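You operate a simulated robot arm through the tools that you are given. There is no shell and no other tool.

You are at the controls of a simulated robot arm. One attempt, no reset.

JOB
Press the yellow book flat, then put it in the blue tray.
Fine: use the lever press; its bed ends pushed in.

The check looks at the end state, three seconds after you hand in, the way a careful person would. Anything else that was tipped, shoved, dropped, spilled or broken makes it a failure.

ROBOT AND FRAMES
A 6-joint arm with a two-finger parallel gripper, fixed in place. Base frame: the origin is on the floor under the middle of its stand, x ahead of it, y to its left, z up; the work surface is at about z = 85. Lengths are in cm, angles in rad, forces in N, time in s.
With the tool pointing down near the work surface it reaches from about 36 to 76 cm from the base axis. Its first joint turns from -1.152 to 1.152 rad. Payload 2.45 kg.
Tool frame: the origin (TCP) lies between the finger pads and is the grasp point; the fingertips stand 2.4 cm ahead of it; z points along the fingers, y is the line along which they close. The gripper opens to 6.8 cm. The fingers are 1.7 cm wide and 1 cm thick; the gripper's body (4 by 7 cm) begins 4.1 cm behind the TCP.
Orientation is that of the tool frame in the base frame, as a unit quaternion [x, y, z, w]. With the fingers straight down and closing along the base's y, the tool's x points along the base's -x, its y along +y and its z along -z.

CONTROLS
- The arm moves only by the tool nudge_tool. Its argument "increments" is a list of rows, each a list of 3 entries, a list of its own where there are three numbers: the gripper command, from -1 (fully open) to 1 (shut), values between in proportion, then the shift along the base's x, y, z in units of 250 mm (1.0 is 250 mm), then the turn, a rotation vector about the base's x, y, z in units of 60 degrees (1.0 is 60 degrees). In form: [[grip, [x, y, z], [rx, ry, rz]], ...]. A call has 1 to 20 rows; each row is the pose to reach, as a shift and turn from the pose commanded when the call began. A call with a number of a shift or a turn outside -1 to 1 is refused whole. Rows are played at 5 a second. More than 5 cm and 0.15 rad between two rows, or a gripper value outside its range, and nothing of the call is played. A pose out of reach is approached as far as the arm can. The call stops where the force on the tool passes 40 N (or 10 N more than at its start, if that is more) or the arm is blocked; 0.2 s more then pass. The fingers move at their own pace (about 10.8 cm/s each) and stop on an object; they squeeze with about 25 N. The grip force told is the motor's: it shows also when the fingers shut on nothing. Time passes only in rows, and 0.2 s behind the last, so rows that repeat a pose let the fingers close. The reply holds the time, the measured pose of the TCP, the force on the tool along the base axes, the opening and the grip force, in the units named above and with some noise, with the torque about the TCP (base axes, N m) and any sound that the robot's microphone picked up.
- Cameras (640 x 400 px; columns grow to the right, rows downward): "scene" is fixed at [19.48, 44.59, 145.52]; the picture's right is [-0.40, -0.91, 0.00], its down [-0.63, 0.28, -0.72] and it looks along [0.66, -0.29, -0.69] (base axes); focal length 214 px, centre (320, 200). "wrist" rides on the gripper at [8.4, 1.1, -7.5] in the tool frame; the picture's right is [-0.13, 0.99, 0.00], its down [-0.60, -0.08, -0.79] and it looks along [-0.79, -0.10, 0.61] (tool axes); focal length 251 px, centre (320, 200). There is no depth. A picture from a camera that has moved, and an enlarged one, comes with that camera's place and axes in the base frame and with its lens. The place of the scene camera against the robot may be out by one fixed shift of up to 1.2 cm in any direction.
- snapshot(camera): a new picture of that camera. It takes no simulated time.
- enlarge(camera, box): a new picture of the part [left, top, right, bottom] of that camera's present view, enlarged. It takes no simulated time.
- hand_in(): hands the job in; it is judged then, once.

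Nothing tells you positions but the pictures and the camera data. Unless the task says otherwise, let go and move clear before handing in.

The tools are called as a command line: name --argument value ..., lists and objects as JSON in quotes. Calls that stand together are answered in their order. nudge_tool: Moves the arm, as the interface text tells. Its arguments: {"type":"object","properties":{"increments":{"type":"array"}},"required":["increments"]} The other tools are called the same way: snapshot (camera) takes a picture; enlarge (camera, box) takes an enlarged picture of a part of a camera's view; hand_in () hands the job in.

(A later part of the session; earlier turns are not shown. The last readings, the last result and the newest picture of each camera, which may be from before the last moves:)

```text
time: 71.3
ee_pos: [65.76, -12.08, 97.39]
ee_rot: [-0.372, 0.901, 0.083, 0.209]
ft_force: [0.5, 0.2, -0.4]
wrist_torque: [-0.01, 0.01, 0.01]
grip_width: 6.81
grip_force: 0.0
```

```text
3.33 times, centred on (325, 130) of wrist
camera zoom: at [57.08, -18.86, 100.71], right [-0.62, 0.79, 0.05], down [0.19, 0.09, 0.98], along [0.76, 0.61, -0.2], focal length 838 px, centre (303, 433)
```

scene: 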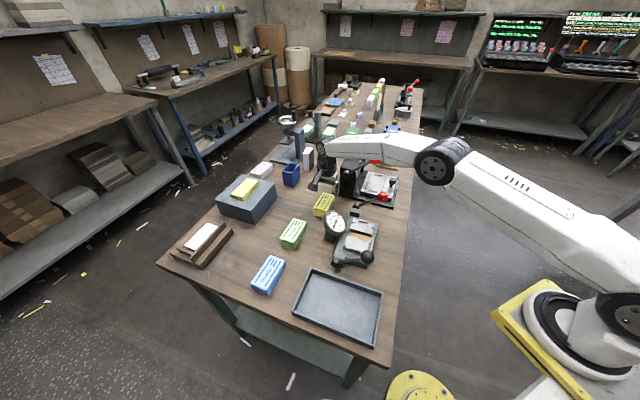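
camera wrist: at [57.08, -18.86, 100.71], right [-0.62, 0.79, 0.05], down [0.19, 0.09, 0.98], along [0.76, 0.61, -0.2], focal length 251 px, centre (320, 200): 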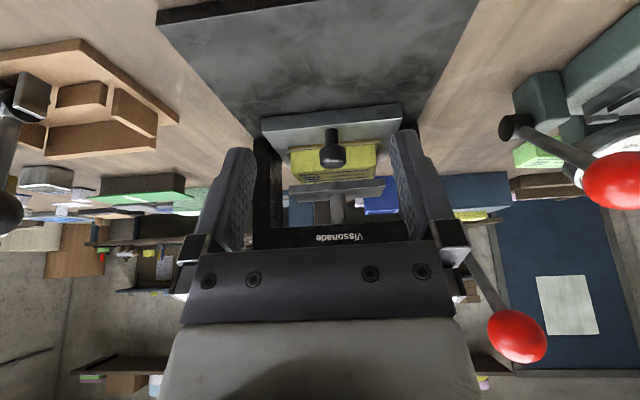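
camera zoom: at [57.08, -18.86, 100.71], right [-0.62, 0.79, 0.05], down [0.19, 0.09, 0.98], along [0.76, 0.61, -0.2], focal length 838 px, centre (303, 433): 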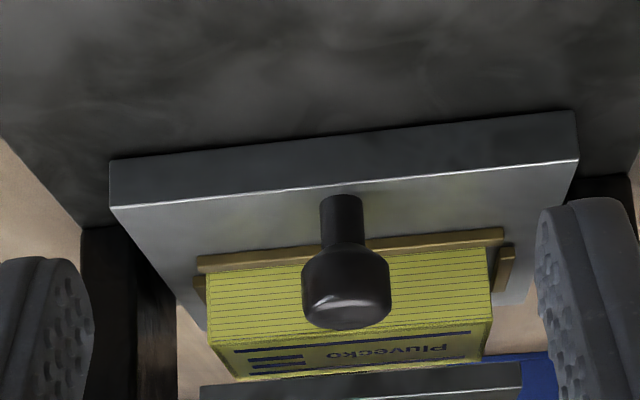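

The book is now uniformly 3.6 cm thick at both ends, with tight straight page lines. It came out flat. I return to the knob to draw the bed out again.

nudge_tool --increments '[[-1, [0.08, 0.08, 0.0364], [0, 0, 0]], [-1, [0.16, 0.16, 0.0364], [0, 0, 0]], [-1, [0.24, 0.24, 0.0364], [0, 0, 0]], [-1, [0.3028, 0.3052, 0.0364], [0, 0, 0]], [-1, [0.3344, 0.3368, -0.06], [0, 0, 0]], [-1, [0.366, 0.3684, -0.158], [0, 0, 0]], [-1, [0.3976, 0.4, -0.2556], [0, 0, 0]], [-1, [0.3976, 0.4, -0.2556], [0, 0, 0]], [0.5, [0.3976, 0.4, -0.2556], [0, 0, 0]], [0.5, [0.3976, 0.4, -0.2556], [0, 0, 0]], [0.5, [0.3976, 0.4, -0.2556], [0, 0, 0]]]'

snapshot --camera "wrist"

enlarge --camera "scene" --box '[335, 120, 425, 210]'

```text
time: 73.7
ee_pos: [75.67, -2.05, 91.15]
ee_rot: [-0.371, 0.901, 0.081, 0.209]
ft_force: [8.2, -7.4, -4.4]
wrist_torque: [0.61, -0.16, -0.04]
grip_width: 2.76
grip_force: 41.9
```

```text
taken
camera wrist: at [66.95, -8.96, 94.38], right [-0.61, 0.79, 0.05], down [0.19, 0.09, 0.98], along [0.77, 0.61, -0.2], focal length 251 px, centre (320, 200)
```

wrist: 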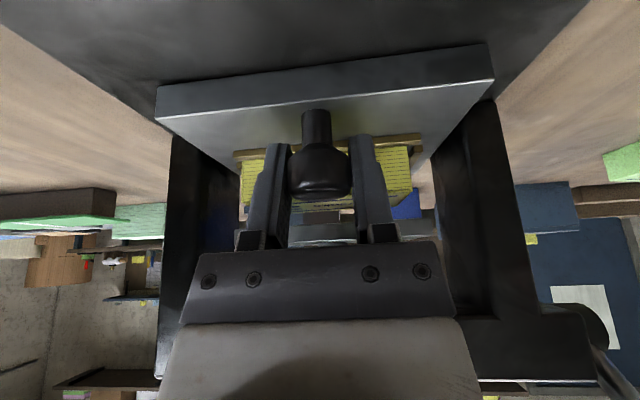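

```text
4.44 times, centred on (380, 165) of scene
camera zoom: at [19.52, 44.57, 145.53], right [-0.4, -0.91, 0.0], down [-0.63, 0.28, -0.72], along [0.66, -0.29, -0.69], focal length 953 px, centre (53, 356)
```

zoom: 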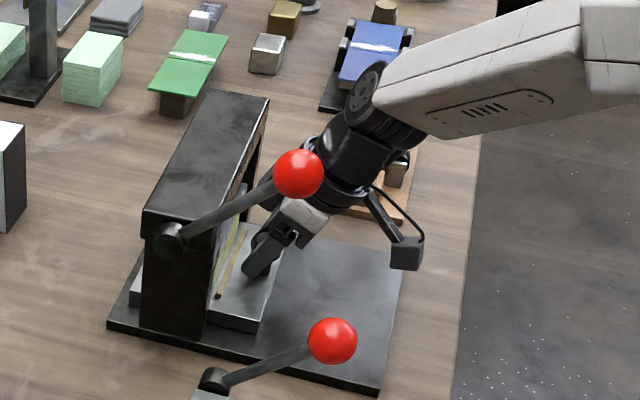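

Knob gripped. Pulling the bed out 10 cm smoothly.

nudge_tool --increments '[[0.5, [-0.02, -0.0245, 0], [0, 0, 0]], [0.5, [-0.055, -0.0595, 0], [0, 0, 0]], [0.5, [-0.09, -0.0945, 0], [0, 0, 0]], [0.5, [-0.125, -0.1295, 0], [0, 0, 0]], [0.5, [-0.16, -0.1645, 0], [0, 0, 0]], [0.5, [-0.195, -0.1995, 0], [0, 0, 0]], [0.5, [-0.23, -0.2345, 0], [0, 0, 0]], [0.5, [-0.26, -0.2645, 0], [0, 0, 0]], [0.5, [-0.282, -0.2865, 0], [0, 0, 0]], [0.5, [-0.282, -0.2865, 0], [0, 0, 0]]]'

enlarge --camera "scene" --box '[335, 120, 425, 210]'

```text
time: 75.9
ee_pos: [68.56, -9.09, 91.06]
ee_rot: [-0.372, 0.901, 0.081, 0.21]
ft_force: [6.0, -5.2, 8.8]
wrist_torque: [0.17, 0.37, 0.09]
grip_width: 2.77
grip_force: 42.0
```

```text
4.44 times, centred on (380, 165) of scene
camera zoom: at [19.48, 44.58, 145.53], right [-0.4, -0.91, 0.0], down [-0.63, 0.28, -0.72], along [0.66, -0.29, -0.69], focal length 953 px, centre (53, 356)
```

zoom: 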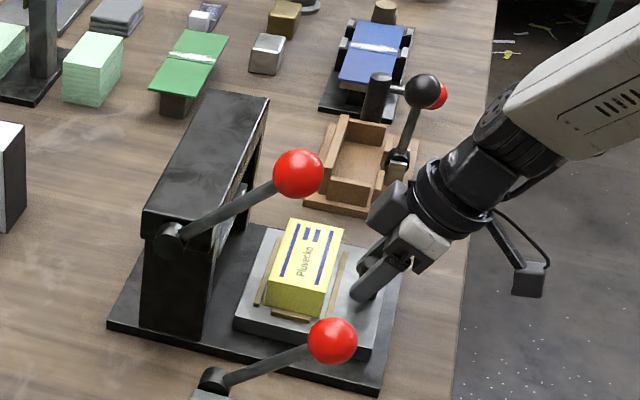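

Bed out, book still in the nest. I release the knob, back off, and inspect the book closely.

nudge_tool --increments '[[-0.2, [0, 0, 0], [0, 0, 0]], [-1, [0, 0, 0], [0, 0, 0]], [-1, [0, 0, 0], [0, 0, 0]], [-1, [-0.0239, -0.0239, 0.0725], [0, 0, 0]], [-1, [-0.0478, -0.0478, 0.145], [0, 0, 0]], [-1, [-0.0717, -0.0717, 0.2175], [0, 0, 0]], [-1, [-0.0956, -0.0956, 0.29], [0, 0, 0]], [-1, [-0.12, -0.12, 0.4], [0, 0, 0]], [-1, [-0.12, -0.12, 0.4], [0, 0, 0]]]'

snapshot --camera "wrist"

enlarge --camera "wrist" --box '[230, 20, 420, 150]'

enlarge --camera "scene" --box '[350, 155, 400, 200]'

```text
time: 77.9
ee_pos: [65.49, -12.01, 100.96]
ee_rot: [-0.371, 0.902, 0.081, 0.208]
ft_force: [-0.2, 0.1, 0.3]
wrist_torque: [-0.02, 0.04, -0.01]
grip_width: 6.79
grip_force: 0.0
```

```text
taken
camera wrist: at [56.86, -18.89, 104.34], right [-0.62, 0.79, 0.05], down [0.19, 0.09, 0.98], along [0.76, 0.61, -0.2], focal length 251 px, centre (320, 200)
```

wrist: 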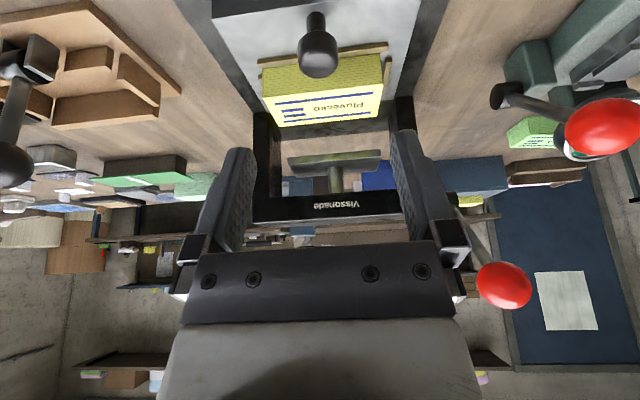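

```text
3.08 times, centred on (325, 85) of wrist
camera zoom: at [56.86, -18.89, 104.34], right [-0.62, 0.79, 0.05], down [0.19, 0.09, 0.98], along [0.76, 0.61, -0.2], focal length 774 px, centre (305, 554)
```

zoom: 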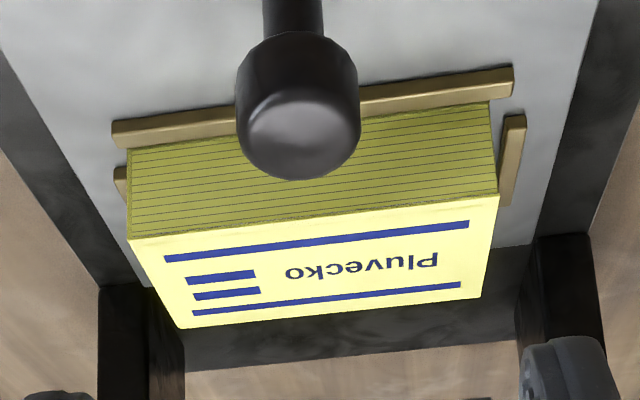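

```text
8.89 times, centred on (375, 178) of scene
camera zoom: at [19.48, 44.59, 145.52], right [-0.4, -0.91, 0.0], down [-0.63, 0.28, -0.72], along [0.66, -0.29, -0.69], focal length 1906 px, centre (-169, 400)
```

zoom: 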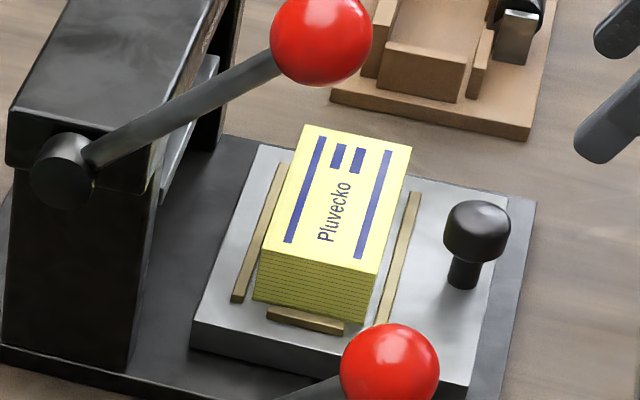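

The book is flat: even page lines, no puffed top. I now turn the tool back across the book's width, staying above the lever, to pick it out of the nest.

nudge_tool --increments '[[-1, [0.004, 0, 0.1], [-0.0587, 0.0613, 0.001]], [-1, [0.008, 0, 0.2], [-0.1175, 0.1226, 0.0018]], [-1, [0.012, 0, 0.3], [-0.1762, 0.1839, 0.0028]], [-1, [0.016, 0, 0.4], [-0.235, 0.2452, 0.0037]], [-1, [0.02, 0, 0.44], [-0.2937, 0.3065, 0.0046]], [-1, [0.02, 0, 0.44], [-0.2937, 0.3065, 0.0046]]]'

nudge_tool --increments '[[-1, [0.017, 0, -0.03], [0, 0, -0.11]], [-1, [0.034, 0, -0.07], [0, 0, -0.22]], [-1, [0.051, 0, -0.1], [0, 0, -0.33]], [-1, [0.068, 0, -0.14], [0, 0, -0.44]], [-1, [0.085, 0, -0.17], [0, 0, -0.55]], [-1, [0.102, 0, -0.21], [0, 0, -0.66]], [-1, [0.12, 0, -0.24], [0, 0, -0.75]], [-1, [0.12, 0, -0.24], [0, 0, -0.75]]]'

nudge_tool --increments '[[-1, [0.04, 0.01, 0], [0, 0, -0.11]], [-1, [0.08, 0.03, 0], [0, 0, -0.22]], [-1, [0.12, 0.07, 0], [0, 0, -0.33]], [-1, [0.15, 0.11, 0], [0, 0, -0.44]], [-1, [0.17, 0.15, 0], [0, 0, -0.55]], [-1, [0.19, 0.19, 0], [0, 0, -0.66]], [-1, [0.2, 0.22, 0], [0, 0, -0.75]], [-1, [0.2, 0.22, 0], [0, 0, -0.75]]]'

snapshot --camera "wrist"

enlarge --camera "scene" --box '[335, 110, 425, 210]'

```text
time: 79.3
ee_pos: [66.08, -12.07, 112.12]
ee_rot: [-0.383, 0.924, 0.002, 0.002]
ft_force: [-0.6, 0.0, 0.6]
wrist_torque: [-0.02, 0.02, 0.01]
grip_width: 6.81
grip_force: 0.2
```

```text
time: 81.1
ee_pos: [69.13, -11.99, 106.03]
ee_rot: [0.001, 1.0, 0.001, 0.004]
ft_force: [-0.2, -0.3, 0.2]
wrist_torque: [0.03, 0.01, 0.01]
grip_width: 6.75
grip_force: 0.0
```

```text
time: 82.9
ee_pos: [74.02, -6.65, 106.11]
ee_rot: [0.383, 0.924, -0.001, 0.004]
ft_force: [0.1, -0.6, -0.9]
wrist_torque: [-0.01, 0.01, 0.01]
grip_width: 6.8
grip_force: 0.0
```

```text
taken
camera wrist: at [68.69, 0.13, 113.74], right [0.79, 0.61, 0.0], down [0.37, -0.48, 0.8], along [0.49, -0.63, -0.6], focal length 251 px, centre (320, 200)
```

wrist: 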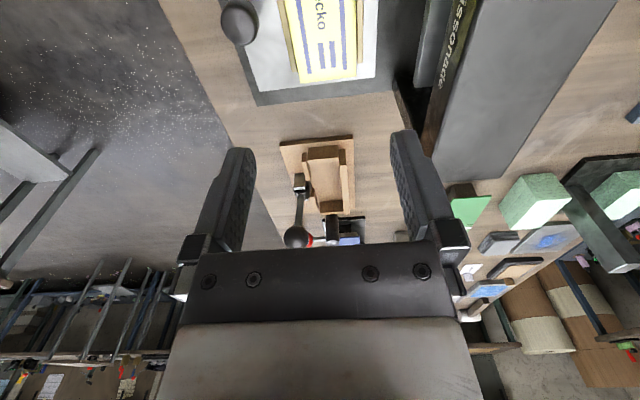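

```text
4.00 times, centred on (380, 160) of scene
camera zoom: at [19.48, 44.59, 145.52], right [-0.4, -0.91, 0.0], down [-0.63, 0.28, -0.72], along [0.66, -0.29, -0.69], focal length 858 px, centre (80, 360)
```

zoom: 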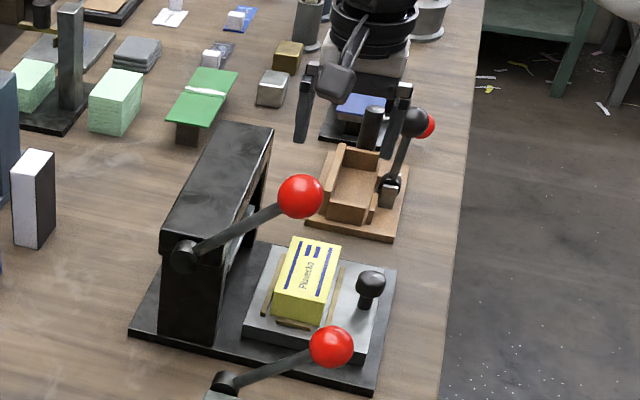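

I check the book's exact position from here before lowering.

enlarge --camera "wrist" --box '[240, 0, 400, 110]'

```text
3.64 times, centred on (320, 55) of wrist
camera zoom: at [68.69, 0.13, 113.74], right [0.79, 0.61, 0.0], down [0.37, -0.48, 0.8], along [0.49, -0.63, -0.6], focal length 914 px, centre (320, 727)
```

zoom: 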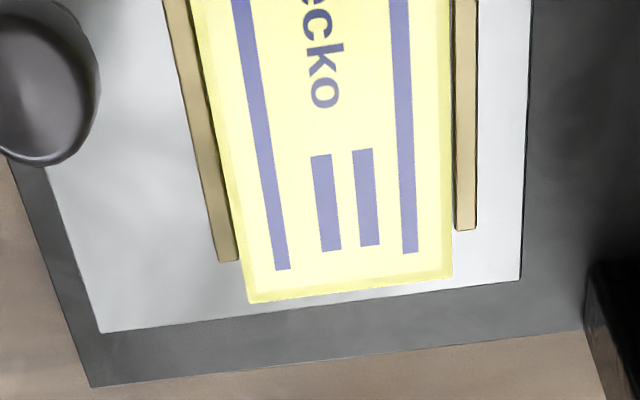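

The book is at q 45.4–50.5, p 50.3–60.0. I shift 4 mm, narrow the opening to 6.1 cm to stay off the knob, and descend over it.

nudge_tool --increments '[[-0.79, [0.0105, 0.0105, -0.1], [0, 0, 0]], [-0.79, [0.0105, 0.0105, -0.2], [0, 0, 0]], [-0.79, [0.0105, 0.0105, -0.3], [0, 0, 0]], [-0.79, [0.0105, 0.0105, -0.4], [0, 0, 0]], [-0.79, [0.0105, 0.0105, -0.46], [0, 0, 0]], [-0.79, [0.0105, 0.0105, -0.46], [0, 0, 0]]]'

snapshot --camera "wrist"

enlarge --camera "scene" --box '[345, 140, 405, 200]'

```text
time: 84.3
ee_pos: [74.25, -6.47, 94.44]
ee_rot: [0.382, 0.924, 0.0, 0.004]
ft_force: [-0.3, -0.1, 0.0]
wrist_torque: [0.0, 0.02, 0.01]
grip_width: 6.1
grip_force: 0.1
```

```text
taken
camera wrist: at [68.92, 0.34, 102.15], right [0.79, 0.61, 0.0], down [0.37, -0.48, 0.8], along [0.49, -0.63, -0.6], focal length 251 px, centre (320, 200)
```

wrist: 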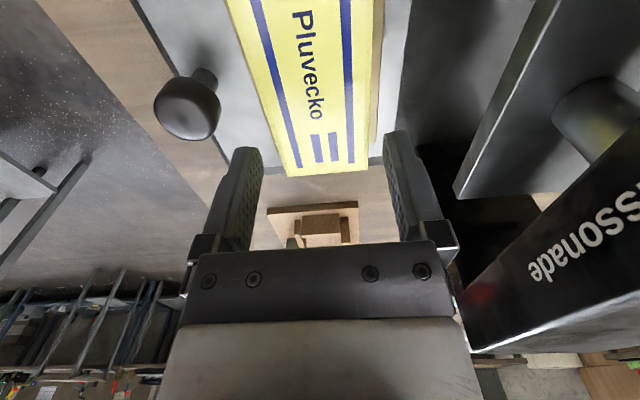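

```text
6.67 times, centred on (375, 170) of scene
camera zoom: at [19.48, 44.59, 145.52], right [-0.4, -0.91, 0.0], down [-0.63, 0.28, -0.72], along [0.66, -0.29, -0.69], focal length 1430 px, centre (-47, 400)
```

zoom: 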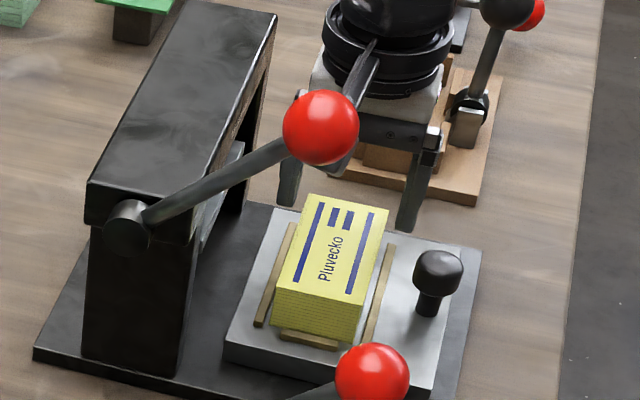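

Aligned over the book. Descending and closing.

nudge_tool --increments '[[-0.79, [0, 0, -0.04], [0, 0, 0]], [-0.79, [0, 0, -0.08], [0, 0, 0]], [-0.79, [0, 0, -0.122], [0, 0, 0]], [-0.79, [0, 0, -0.122], [0, 0, 0]], [0, [0, 0, -0.122], [0, 0, 0]], [1, [0, 0, -0.122], [0, 0, 0]], [1, [0, 0, -0.122], [0, 0, 0]], [1, [0, 0, -0.122], [0, 0, 0]]]'

snapshot --camera "wrist"

enlarge --camera "scene" --box '[345, 140, 405, 200]'

```text
time: 86.1
ee_pos: [74.21, -6.38, 91.57]
ee_rot: [0.382, 0.924, 0.0, 0.004]
ft_force: [0.0, 0.2, 0.2]
wrist_torque: [-0.05, -0.01, 0.03]
grip_width: 4.98
grip_force: 24.9
```

```text
taken
camera wrist: at [68.9, 0.33, 99.16], right [0.79, 0.61, 0.0], down [0.37, -0.48, 0.8], along [0.49, -0.63, -0.6], focal length 251 px, centre (320, 200)
```

wrist: 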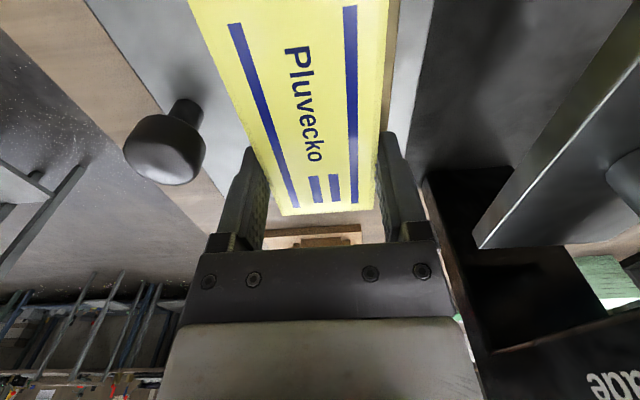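

```text
6.67 times, centred on (375, 170) of scene
camera zoom: at [19.48, 44.59, 145.52], right [-0.4, -0.91, 0.0], down [-0.63, 0.28, -0.72], along [0.66, -0.29, -0.69], focal length 1430 px, centre (-47, 400)
```

zoom: 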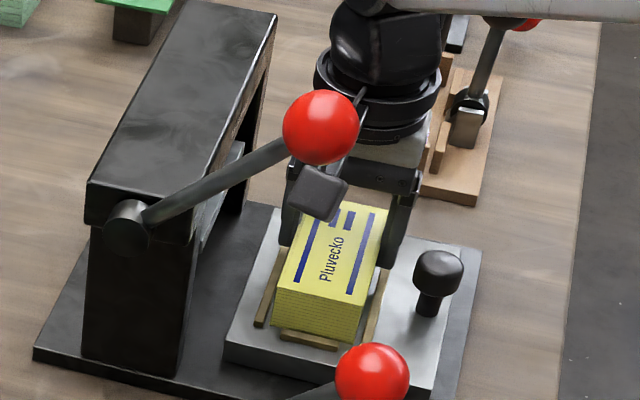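

Gripped at 5.0 cm. Lifting straight up out of the nest, then retreating along the safe path.

nudge_tool --increments '[[1, [0, 0, 0.02], [0, 0, 0]], [1, [0, 0, 0.05], [0, 0, 0]], [1, [0, 0, 0.12], [0, 0, 0]], [1, [0, 0, 0.25], [0, 0, 0]], [1, [0, 0, 0.4], [0, 0, 0]], [1, [0, 0, 0.48], [0, 0, 0]], [1, [0, 0, 0.48], [0, 0, 0]]]'

snapshot --camera "wrist"

enlarge --camera "scene" --box '[330, 110, 430, 210]'

```text
time: 87.7
ee_pos: [74.25, -6.32, 103.59]
ee_rot: [0.382, 0.924, 0.0, 0.003]
ft_force: [-0.7, 0.4, -0.4]
wrist_torque: [-0.03, -0.01, 0.02]
grip_width: 4.99
grip_force: 25.6
```

```text
taken
camera wrist: at [68.89, 0.33, 111.24], right [0.79, 0.61, 0.0], down [0.37, -0.48, 0.8], along [0.49, -0.63, -0.6], focal length 251 px, centre (320, 200)
```

wrist: 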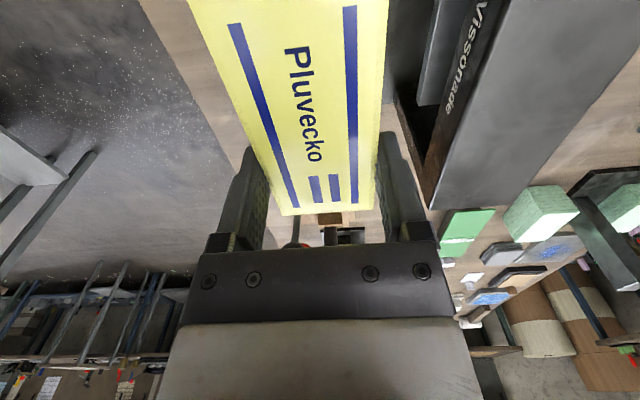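

```text
4.00 times, centred on (380, 160) of scene
camera zoom: at [19.49, 44.59, 145.52], right [-0.4, -0.91, 0.0], down [-0.63, 0.28, -0.72], along [0.66, -0.29, -0.69], focal length 858 px, centre (80, 360)
```

zoom: 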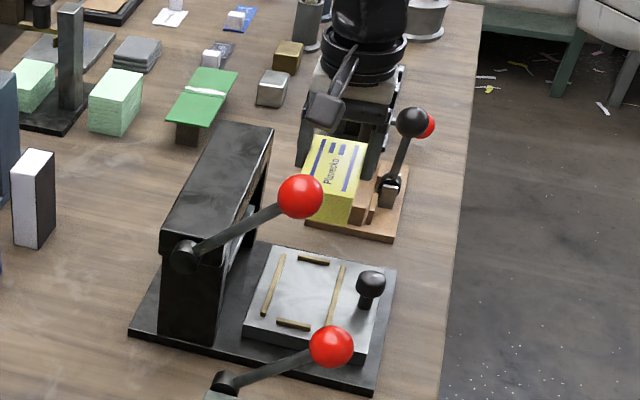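

The nest is empty and the book is in hand. Retreating and climbing above the levers.

nudge_tool --increments '[[1, [-0.09, -0.09, 0], [0, 0, 0]], [1, [-0.175, -0.175, 0], [0, 0, 0]], [1, [-0.23, -0.12, 0.1], [0, 0, 0]], [1, [-0.28, -0.07, 0.25], [0, 0, 0]], [1, [-0.28, -0.07, 0.42], [0, 0, 0]], [1, [-0.28, -0.07, 0.6], [0, 0, 0]], [1, [-0.28, -0.07, 0.6], [0, 0, 0]]]'

nudge_tool --increments '[[1, [-0.06, 0.16, 0], [0, 0, 0]], [1, [-0.13, 0.32, 0], [0, 0, 0]], [1, [-0.21, 0.47, 0], [0, 0, 0]], [1, [-0.3, 0.62, 0], [0, 0, 0]], [1, [-0.42, 0.76, 0], [0, 0, 0]], [1, [-0.54, 0.88, 0], [0, 0, 0]], [1, [-0.66, 0.98, 0], [0, 0, 0]], [1, [-0.66, 0.98, 0], [0, 0, 0]]]'

snapshot --camera "wrist"

snapshot --camera "scene"

```text
time: 89.3
ee_pos: [67.3, -8.14, 118.38]
ee_rot: [0.381, 0.924, 0.0, 0.003]
ft_force: [0.3, 0.5, -0.4]
wrist_torque: [-0.04, 0.0, -0.01]
grip_width: 4.98
grip_force: 25.0
```

```text
time: 91.1
ee_pos: [50.73, 16.41, 118.48]
ee_rot: [0.382, 0.924, -0.001, 0.003]
ft_force: [0.3, -0.3, -1.4]
wrist_torque: [-0.05, -0.03, 0.0]
grip_width: 4.96
grip_force: 24.9
```

```text
taken
camera wrist: at [45.36, 23.12, 126.18], right [0.79, 0.61, 0.0], down [0.37, -0.48, 0.8], along [0.49, -0.63, -0.6], focal length 251 px, centre (320, 200)
```

wrist: 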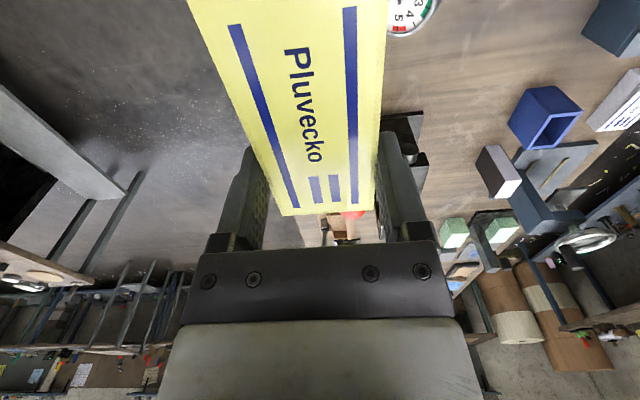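

```text
taken
```

scene: 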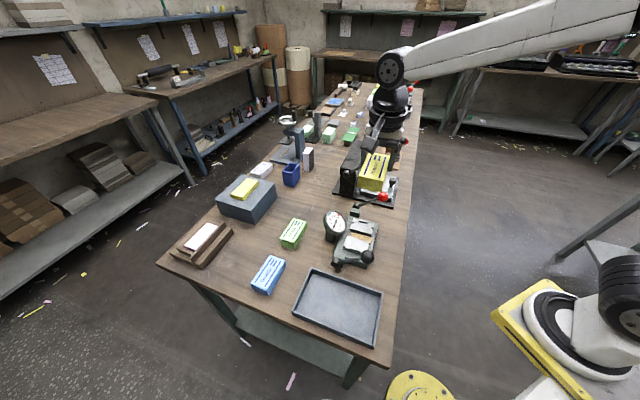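

The book is held above everything. I turn it 90° so its long side matches the tray's long side, and move toward the tray at height.

nudge_tool --increments '[[1, [-0.03, 0.04, 0], [0, 0, 0.11]], [1, [-0.06, 0.085, 0], [0, 0, 0.22]], [1, [-0.1, 0.13, 0], [0, 0, 0.33]], [1, [-0.13, 0.175, 0], [0, 0, 0.44]], [1, [-0.165, 0.22, 0], [0, 0, 0.55]], [1, [-0.2, 0.265, 0], [0, 0, 0.66]], [1, [-0.228, 0.304, 0], [0, 0, 0.75]], [1, [-0.228, 0.304, 0], [0, 0, 0.75]]]'

nudge_tool --increments '[[1, [-0.04, 0.05, 0], [0, 0, 0.11]], [1, [-0.08, 0.1, 0], [0, 0, 0.22]], [1, [-0.12, 0.15, 0], [0, 0, 0.33]], [1, [-0.16, 0.2, 0], [0, 0, 0.44]], [1, [-0.2, 0.25, 0], [0, 0, 0.55]], [1, [-0.24, 0.3, 0], [0, 0, 0.66]], [1, [-0.276, 0.34, 0], [0, 0, 0.75]], [1, [-0.276, 0.34, 0], [0, 0, 0.75]]]'

snapshot --camera "wrist"

snapshot --camera "scene"

```text
time: 92.9
ee_pos: [45.17, 24.04, 118.5]
ee_rot: [-0.001, 1.0, 0.001, 0.003]
ft_force: [-0.2, 1.1, -2.0]
wrist_torque: [0.04, 0.01, 0.02]
grip_width: 4.99
grip_force: 25.4
```

```text
time: 94.7
ee_pos: [38.34, 32.48, 118.49]
ee_rot: [-0.384, 0.923, 0.002, 0.003]
ft_force: [0.0, -0.2, -1.2]
wrist_torque: [0.03, 0.01, 0.01]
grip_width: 4.98
grip_force: 24.7
```

```text
taken
camera wrist: at [31.33, 27.21, 126.08], right [-0.61, 0.79, 0.0], down [0.48, 0.37, 0.8], along [0.63, 0.49, -0.6], focal length 251 px, centre (320, 200)
```

wrist: 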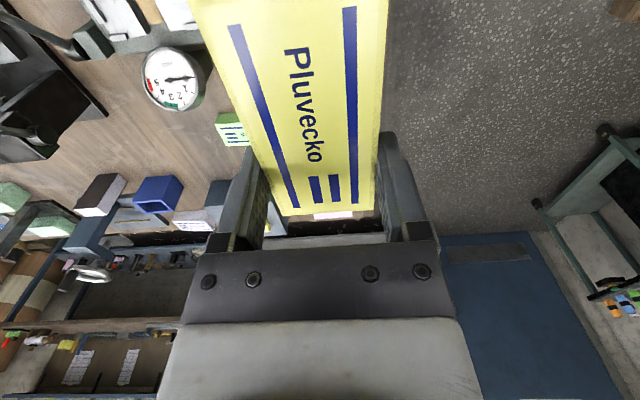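

```text
taken
```

scene: 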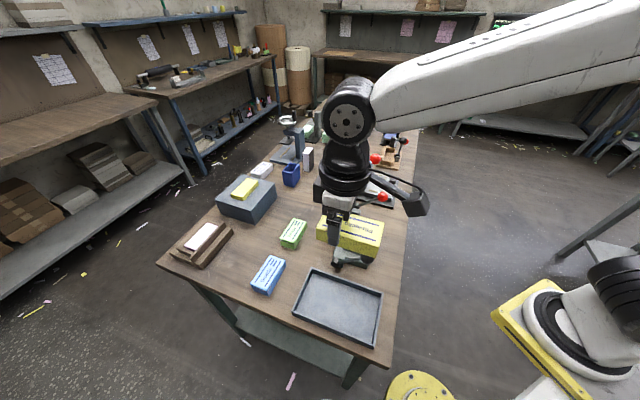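

The book is oriented with the tray. I lower part of the way and check against the scene view.

nudge_tool --increments '[[1, [0, 0, -0.16], [0, 0, 0]], [1, [0, 0, -0.32], [0, 0, 0]], [1, [0, 0, -0.48], [0, 0, 0]], [1, [0, 0, -0.64], [0, 0, 0]], [1, [0, 0, -0.8], [0, 0, 0]], [1, [0, 0, -0.88], [0, 0, 0]], [1, [0, 0, -0.88], [0, 0, 0]]]'

snapshot --camera "wrist"

snapshot --camera "scene"

enlarge --camera "scene" --box '[270, 200, 410, 350]'

```text
time: 96.3
ee_pos: [38.31, 32.5, 96.4]
ee_rot: [-0.384, 0.923, 0.003, 0.003]
ft_force: [0.4, -0.1, -1.0]
wrist_torque: [0.04, 0.0, -0.02]
grip_width: 4.95
grip_force: 25.2
```

```text
taken
camera wrist: at [31.29, 27.35, 104.15], right [-0.61, 0.79, 0.0], down [0.48, 0.37, 0.8], along [0.63, 0.49, -0.6], focal length 251 px, centre (320, 200)
```

wrist: 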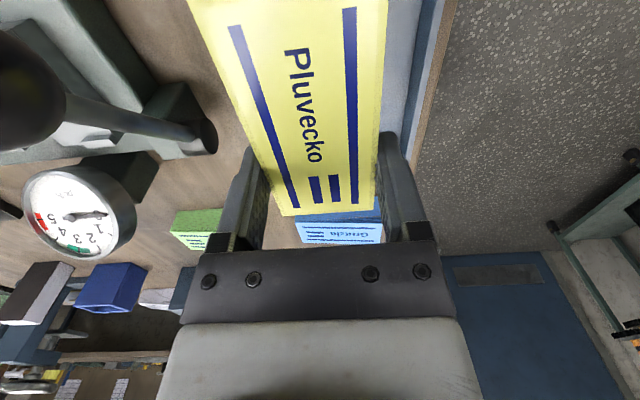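

```text
taken
```

scene: 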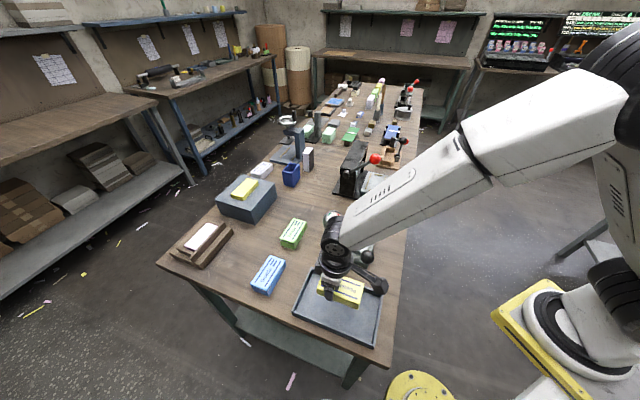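

```text
2.67 times, centred on (340, 275) of scene
camera zoom: at [19.48, 44.6, 145.52], right [-0.4, -0.91, 0.0], down [-0.63, 0.28, -0.72], along [0.66, -0.29, -0.69], focal length 572 px, centre (267, 0)
```

zoom: 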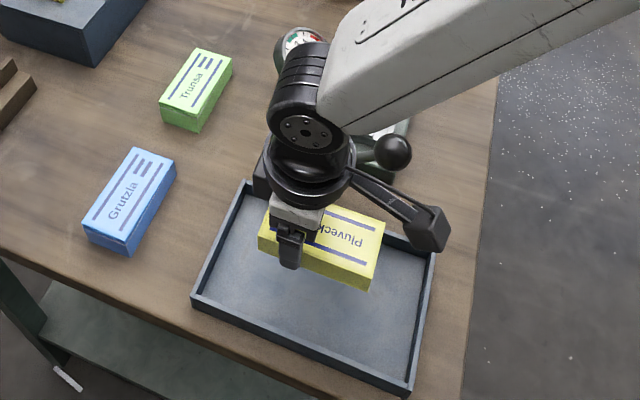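

The book is well inside the tray's outline. Lowering further toward the tray floor.

nudge_tool --increments '[[1, [0, 0, -0.08], [0, 0, 0]], [1, [0, 0, -0.16], [0, 0, 0]], [1, [0, 0, -0.22], [0, 0, 0]], [1, [0, 0, -0.25], [0, 0, 0]], [1, [0, 0, -0.25], [0, 0, 0]]]'

enlarge --camera "scene" --box '[270, 200, 410, 350]'

snapshot --camera "wrist"

```text
time: 97.5
ee_pos: [38.22, 32.44, 90.25]
ee_rot: [-0.383, 0.924, 0.003, 0.003]
ft_force: [-0.1, 0.6, -0.9]
wrist_torque: [0.05, -0.03, -0.03]
grip_width: 5.0
grip_force: 25.2
```

```text
2.67 times, centred on (340, 275) of scene
camera zoom: at [19.48, 44.59, 145.52], right [-0.4, -0.91, 0.0], down [-0.63, 0.28, -0.72], along [0.66, -0.29, -0.69], focal length 572 px, centre (267, 0)
```

zoom: 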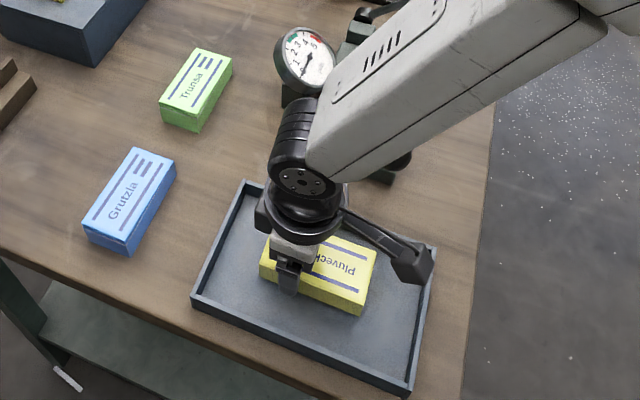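

```text
taken
camera wrist: at [31.29, 27.3, 97.92], right [-0.61, 0.79, 0.0], down [0.48, 0.37, 0.8], along [0.63, 0.49, -0.6], focal length 251 px, centre (320, 200)
```

wrist: 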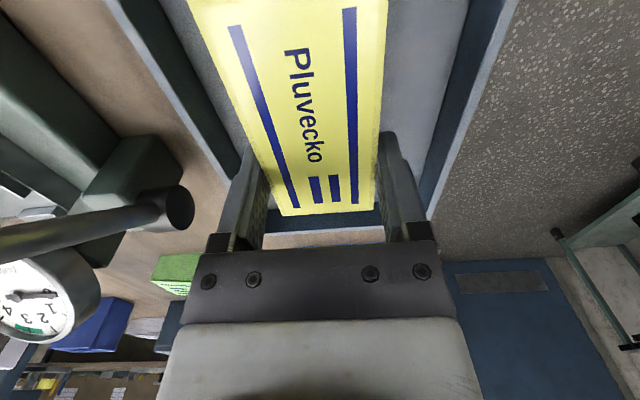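

The tray is blue with room on both sides of the book. Lowering the final centimetre gently to touch.

nudge_tool --increments '[[1, [0, 0, -0.02], [0, 0, 0]], [1, [0, 0, -0.035], [0, 0, 0]], [1, [0, 0, -0.042], [0, 0, 0]], [1, [0, 0, -0.046], [0, 0, 0]], [1, [0, 0, -0.046], [0, 0, 0]]]'

enlarge --camera "scene" --box '[300, 240, 400, 330]'

```text
time: 98.7
ee_pos: [38.28, 32.54, 89.19]
ee_rot: [-0.384, 0.923, 0.003, 0.004]
ft_force: [-1.7, -2.0, 18.4]
wrist_torque: [-0.2, 0.02, 0.01]
grip_width: 4.93
grip_force: 25.4
```

```text
4.44 times, centred on (350, 285) of scene
camera zoom: at [19.45, 44.57, 145.54], right [-0.4, -0.91, 0.0], down [-0.63, 0.28, -0.72], along [0.66, -0.29, -0.69], focal length 953 px, centre (187, -178)
```

zoom: 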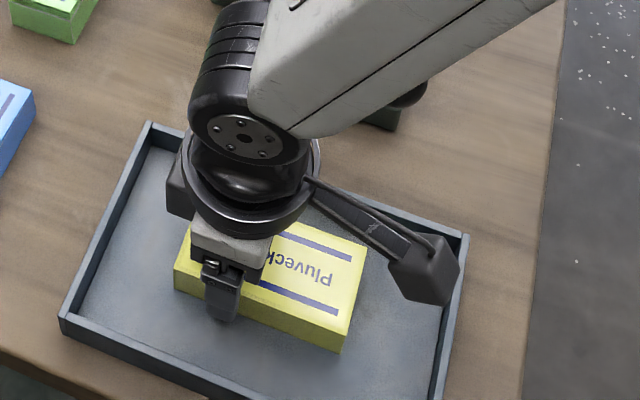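

The book rests on the tray floor (18 N contact). I ease up a touch, open, and rise straight up.

nudge_tool --increments '[[1, [0, 0, 0.004], [0, 0, 0]], [0.2, [0, 0, 0.004], [0, 0, 0]], [-0.6, [0, 0, 0.004], [0, 0, 0]], [-1, [0, 0, 0.004], [0, 0, 0]], [-1, [0, 0, 0.004], [0, 0, 0]], [-1, [0, 0, 0.06], [0, 0, 0]], [-1, [0, 0, 0.16], [0, 0, 0]], [-1, [0, 0, 0.3], [0, 0, 0]], [-1, [0, 0, 0.48], [0, 0, 0]], [-1, [0, 0, 0.66], [0, 0, 0]], [-1, [0, 0, 0.84], [0, 0, 0]], [-1, [0, 0, 1.0], [0, 0, 0]], [-1, [0, 0, 1.0], [0, 0, 0]]]'

snapshot --camera "scene"

enlarge --camera "scene" --box '[270, 220, 410, 350]'

snapshot --camera "wrist"

```text
time: 101.5
ee_pos: [38.27, 32.48, 114.17]
ee_rot: [-0.384, 0.923, 0.002, 0.003]
ft_force: [-0.6, 0.6, -0.3]
wrist_torque: [-0.01, 0.0, 0.02]
grip_width: 6.8
grip_force: 0.0
```

```text
taken
```

scene: 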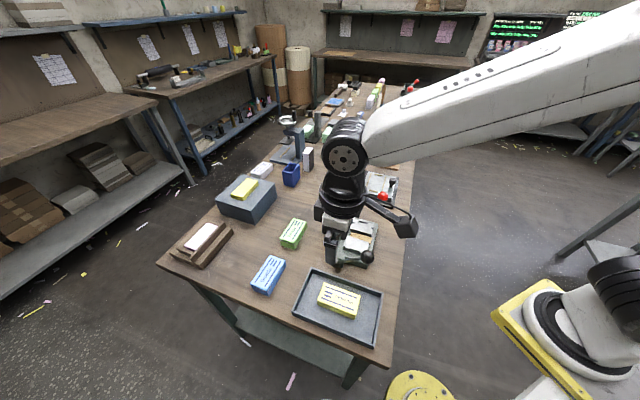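

```text
3.08 times, centred on (340, 285) of scene
camera zoom: at [19.48, 44.59, 145.52], right [-0.4, -0.91, 0.0], down [-0.63, 0.28, -0.72], along [0.66, -0.29, -0.69], focal length 660 px, centre (258, -62)
```

zoom: 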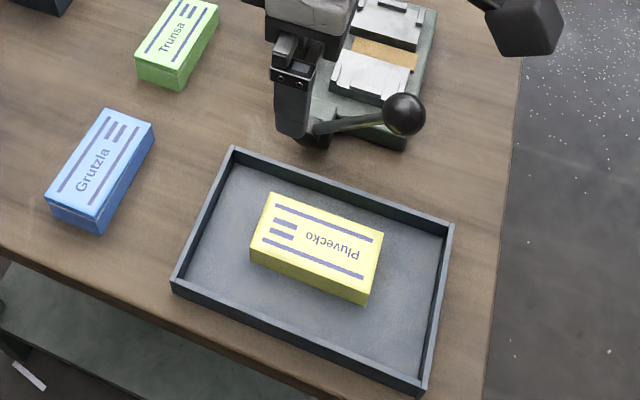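

```text
taken
camera wrist: at [31.3, 27.2, 121.82], right [-0.61, 0.79, 0.0], down [0.48, 0.37, 0.8], along [0.63, 0.49, -0.6], focal length 251 px, centre (320, 200)
```

wrist: 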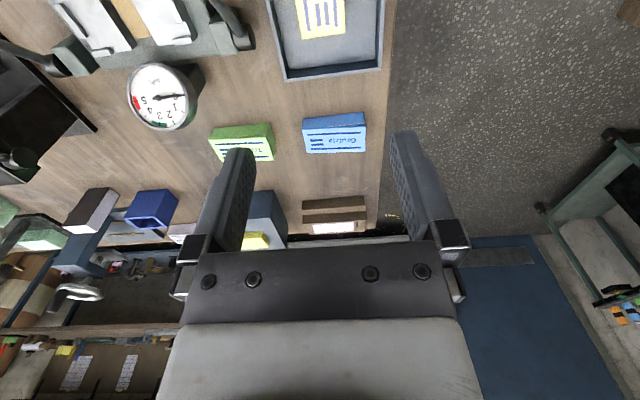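

The book lies flat in the blue tray, nothing else disturbed. Remaining: push the press bed back in. I travel back to the knob at height.

nudge_tool --increments '[[-1, [0.078, -0.14, 0.05], [0, 0, 0]], [-1, [0.156, -0.28, 0.112], [0, 0, 0]], [-1, [0.235, -0.42, 0.112], [0, 0, 0]], [-1, [0.313, -0.56, 0.112], [0, 0, 0]], [-1, [0.391, -0.7, 0.112], [0, 0, 0]], [-1, [0.47, -0.84, 0.112], [0, 0, 0]], [-1, [0.548, -0.98, 0.112], [0, 0, 0]]]'

nudge_tool --increments '[[-1, [0.08, -0.13, 0], [0, 0, 0]], [-1, [0.16, -0.26, 0], [0, 0, 0]], [-1, [0.25, -0.4, 0], [0, 0, 0]], [-1, [0.34, -0.54, 0], [0, 0, 0]], [-1, [0.43, -0.68, -0.04], [0, 0, 0]], [-1, [0.52, -0.824, -0.1], [0, 0, 0]], [-1, [0.52, -0.824, -0.2], [0, 0, 0]], [-1, [0.52, -0.824, -0.2], [0, 0, 0]]]'

snapshot --camera "wrist"

enlarge --camera "scene" --box '[325, 100, 445, 210]'

```text
time: 103.1
ee_pos: [51.99, 7.89, 117.07]
ee_rot: [-0.384, 0.923, 0.002, 0.003]
ft_force: [0.3, 0.7, -0.2]
wrist_torque: [0.02, -0.01, 0.04]
grip_width: 6.81
grip_force: 0.2
```

```text
time: 104.9
ee_pos: [64.82, -12.45, 111.99]
ee_rot: [-0.383, 0.924, 0.002, 0.003]
ft_force: [0.4, 0.3, -0.4]
wrist_torque: [0.04, 0.01, 0.02]
grip_width: 6.8
grip_force: 0.0
```

```text
taken
camera wrist: at [58.04, -17.79, 119.59], right [-0.61, 0.79, 0.0], down [0.48, 0.37, 0.8], along [0.63, 0.49, -0.6], focal length 251 px, centre (320, 200)
```

wrist: 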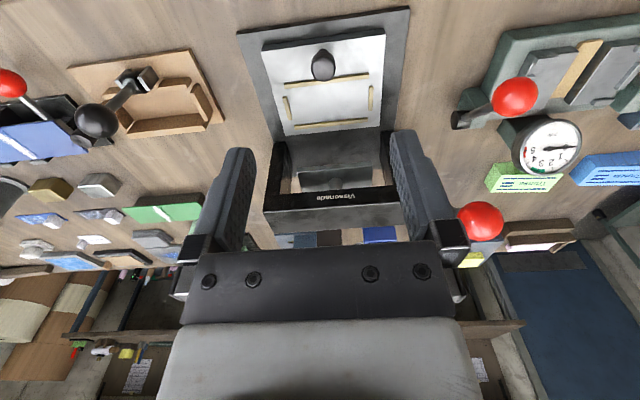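

```text
3.64 times, centred on (385, 155) of scene
camera zoom: at [19.48, 44.59, 145.52], right [-0.4, -0.91, 0.0], down [-0.63, 0.28, -0.72], along [0.66, -0.29, -0.69], focal length 780 px, centre (84, 364)
```

zoom: 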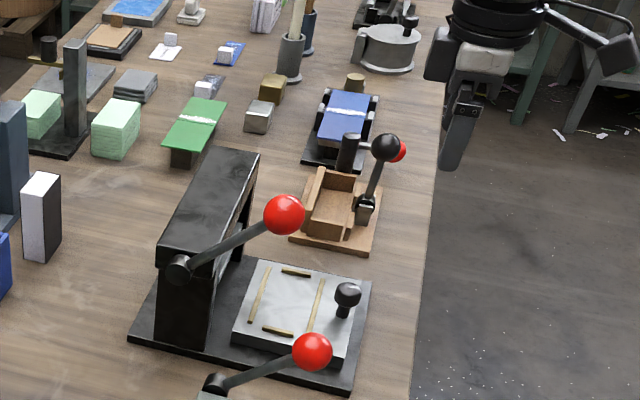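

Same approach as before: tilt 25° and descend to the pre-grasp, then onto the knob.

nudge_tool --increments '[[-1, [0.01, 0.006, -0.11], [0.0589, -0.0589, 0]], [-1, [0.02, 0.012, -0.22], [0.1178, -0.1178, 0]], [-1, [0.03, 0.018, -0.33], [0.1768, -0.1768, 0]], [-1, [0.045, 0.025, -0.44], [0.2357, -0.2357, 0]], [-1, [0.0588, 0.0328, -0.55], [0.2946, -0.2946, 0]], [-1, [0.0588, 0.0328, -0.55], [0.2946, -0.2946, 0]]]'

snapshot --camera "wrist"

```text
time: 106.3
ee_pos: [66.26, -11.74, 98.04]
ee_rot: [-0.375, 0.901, 0.084, 0.203]
ft_force: [0.0, 0.6, -0.4]
wrist_torque: [0.03, -0.01, 0.02]
grip_width: 6.78
grip_force: 0.0
```

```text
taken
camera wrist: at [57.81, -18.7, 101.49], right [-0.62, 0.78, 0.06], down [0.2, 0.09, 0.98], along [0.76, 0.62, -0.21], focal length 251 px, centre (320, 200)
```

wrist: 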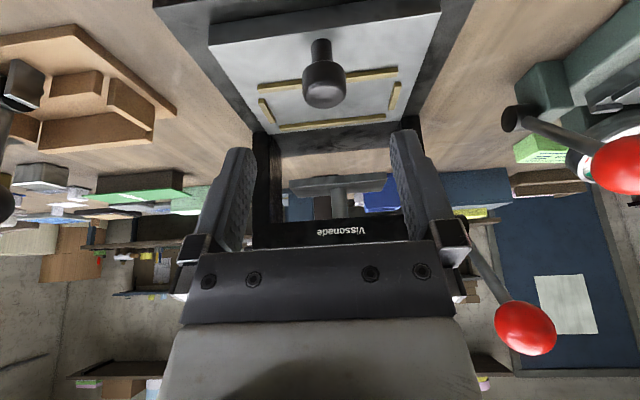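

Advancing onto the knob and gripping it.

nudge_tool --increments '[[-1, [0.0233, 0.0255, -0.0705], [0, 0, 0]], [-1, [0.0467, 0.0509, -0.141], [0, 0, 0]], [-1, [0.07, 0.0764, -0.2115], [0, 0, 0]], [-1, [0.0933, 0.1018, -0.282], [0, 0, 0]], [-1, [0.0933, 0.1018, -0.282], [0, 0, 0]], [0.5, [0.0933, 0.1018, -0.282], [0, 0, 0]], [0.5, [0.0933, 0.1018, -0.282], [0, 0, 0]], [0.5, [0.0933, 0.1018, -0.282], [0, 0, 0]]]'

snapshot --camera "wrist"

```text
time: 108.1
ee_pos: [68.62, -9.18, 91.0]
ee_rot: [-0.375, 0.901, 0.086, 0.203]
ft_force: [-9.4, 10.2, 2.5]
wrist_torque: [0.19, -0.45, 0.02]
grip_width: 2.77
grip_force: 42.8
```

```text
taken
camera wrist: at [60.11, -16.02, 94.45], right [-0.62, 0.78, 0.06], down [0.2, 0.09, 0.98], along [0.76, 0.62, -0.21], focal length 251 px, centre (320, 200)
```

wrist: 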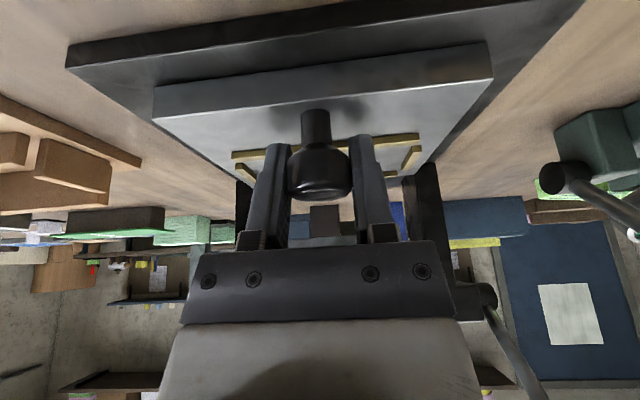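

Gripped. Pushing the bed in along its slide, with a 1 mm sideways correction.

nudge_tool --increments '[[0.5, [0.018, 0.0237, 0], [0, 0, 0]], [0.5, [0.053, 0.0587, 0], [0, 0, 0]], [0.5, [0.088, 0.0937, 0], [0, 0, 0]], [0.5, [0.123, 0.1287, 0], [0, 0, 0]], [0.5, [0.158, 0.1637, 0], [0, 0, 0]], [0.5, [0.193, 0.1987, 0], [0, 0, 0]], [0.5, [0.225, 0.2307, 0], [0, 0, 0]], [0.5, [0.255, 0.2607, 0], [0, 0, 0]], [0.5, [0.274, 0.2797, 0], [0, 0, 0]], [0.5, [0.2814, 0.2871, 0], [0, 0, 0]], [0.5, [0.2814, 0.2871, 0], [0, 0, 0]]]'

enlarge --camera "scene" --box '[335, 120, 425, 210]'

```text
time: 110.5
ee_pos: [75.71, -2.12, 91.05]
ee_rot: [-0.375, 0.901, 0.085, 0.202]
ft_force: [-6.7, 6.8, -5.8]
wrist_torque: [-0.29, -0.08, -0.01]
grip_width: 2.76
grip_force: 42.4
```

```text
4.44 times, centred on (380, 165) of scene
camera zoom: at [19.48, 44.61, 145.52], right [-0.4, -0.91, 0.0], down [-0.63, 0.28, -0.72], along [0.66, -0.29, -0.69], focal length 953 px, centre (53, 356)
```

zoom: 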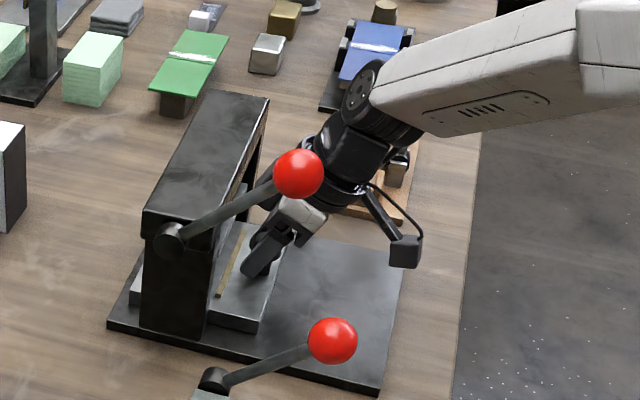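

Nearly there; I press a little further to feel the stop.

nudge_tool --increments '[[0.5, [0.003, 0.003, 0], [0, 0, 0]], [0.5, [0.006, 0.006, 0], [0, 0, 0]], [0.5, [0.008, 0.008, 0], [0, 0, 0]], [0.5, [0.008, 0.008, 0], [0, 0, 0]]]'

```text
time: 111.5
ee_pos: [75.69, -2.0, 91.13]
ee_rot: [-0.375, 0.901, 0.086, 0.201]
ft_force: [-29.6, -8.1, 3.6]
wrist_torque: [-0.2, -0.04, 0.02]
grip_width: 2.74
grip_force: 42.7
```

The bed is firmly against its stop (27 N reaction). Releasing and backing away clear of everything.

nudge_tool --increments '[[0.5, [-0.005, -0.005, 0], [0, 0, 0]], [-0.2, [-0.007, -0.007, 0], [0, 0, 0]], [-1, [-0.007, -0.007, 0], [0, 0, 0]], [-1, [-0.007, -0.007, 0], [0, 0, 0]], [-1, [-0.031, -0.031, 0.0725], [0, 0, 0]], [-1, [-0.055, -0.055, 0.145], [0, 0, 0]], [-1, [-0.08, -0.08, 0.2175], [0, 0, 0]], [-1, [-0.13, -0.13, 0.33], [0, 0, 0]], [-1, [-0.2, -0.2, 0.44], [0, 0, 0]], [-1, [-0.3, -0.3, 0.54], [0, 0, 0]], [-1, [-0.36, -0.36, 0.7], [0, 0, 0]], [-1, [-0.36, -0.36, 0.86], [0, 0, 0]], [-1, [-0.36, -0.36, 1.0], [0, 0, 0]], [-1, [-0.36, -0.36, 1.0], [0, 0, 0]]]'

snapshot --camera "wrist"

snapshot --camera "scene"

enlarge --camera "scene" --box '[335, 130, 405, 210]'

enlarge --camera "scene" --box '[280, 250, 400, 350]'

enlarge --camera "scene" --box '[300, 270, 380, 330]'

```text
time: 114.5
ee_pos: [67.04, -10.88, 116.19]
ee_rot: [-0.374, 0.901, 0.084, 0.202]
ft_force: [-0.2, -0.6, 0.8]
wrist_torque: [0.02, -0.01, 0.01]
grip_width: 6.79
grip_force: 0.1
```

```text
taken
camera wrist: at [58.44, -17.76, 119.56], right [-0.62, 0.78, 0.06], down [0.2, 0.09, 0.98], along [0.76, 0.62, -0.21], focal length 251 px, centre (320, 200)
```

wrist: 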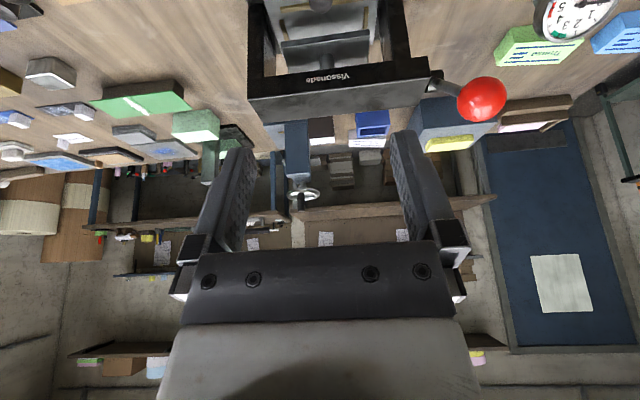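

```text
taken
```

scene: 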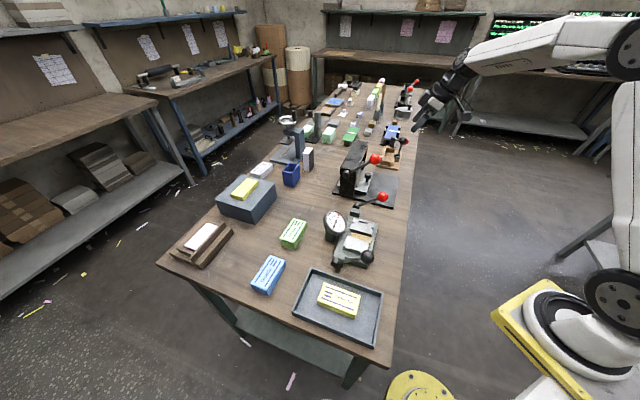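

```text
5.00 times, centred on (370, 170) of scene
camera zoom: at [19.48, 44.59, 145.52], right [-0.4, -0.91, 0.0], down [-0.63, 0.28, -0.72], along [0.66, -0.29, -0.69], focal length 1072 px, centre (70, 350)
```

zoom: 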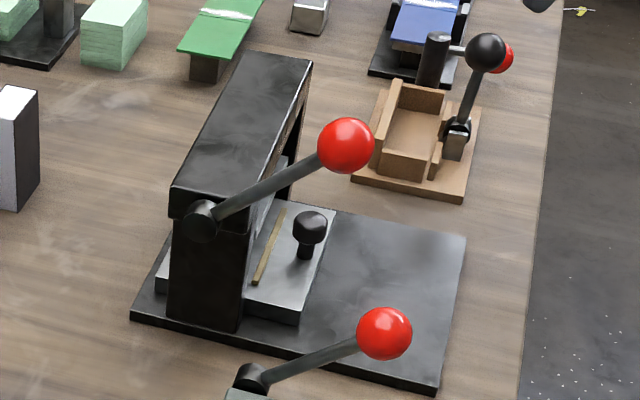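

```text
4.00 times, centred on (340, 300) of scene
camera zoom: at [19.48, 44.59, 145.52], right [-0.4, -0.91, 0.0], down [-0.63, 0.28, -0.72], along [0.66, -0.29, -0.69], focal length 858 px, centre (240, -200)
```

zoom: 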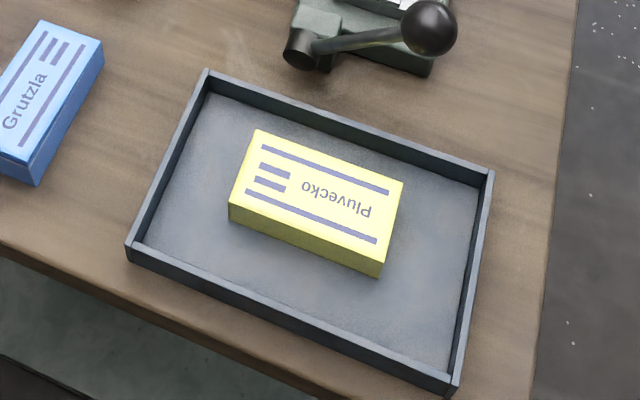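

```text
6.67 times, centred on (340, 300) of scene
camera zoom: at [19.48, 44.59, 145.52], right [-0.4, -0.91, 0.0], down [-0.63, 0.28, -0.72], along [0.66, -0.29, -0.69], focal length 1430 px, centre (187, -467)
```

zoom: 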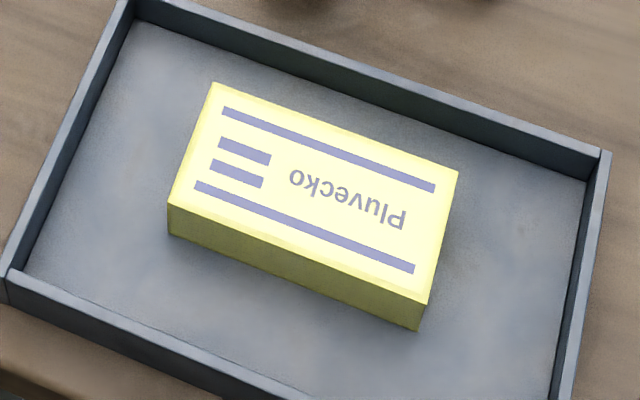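

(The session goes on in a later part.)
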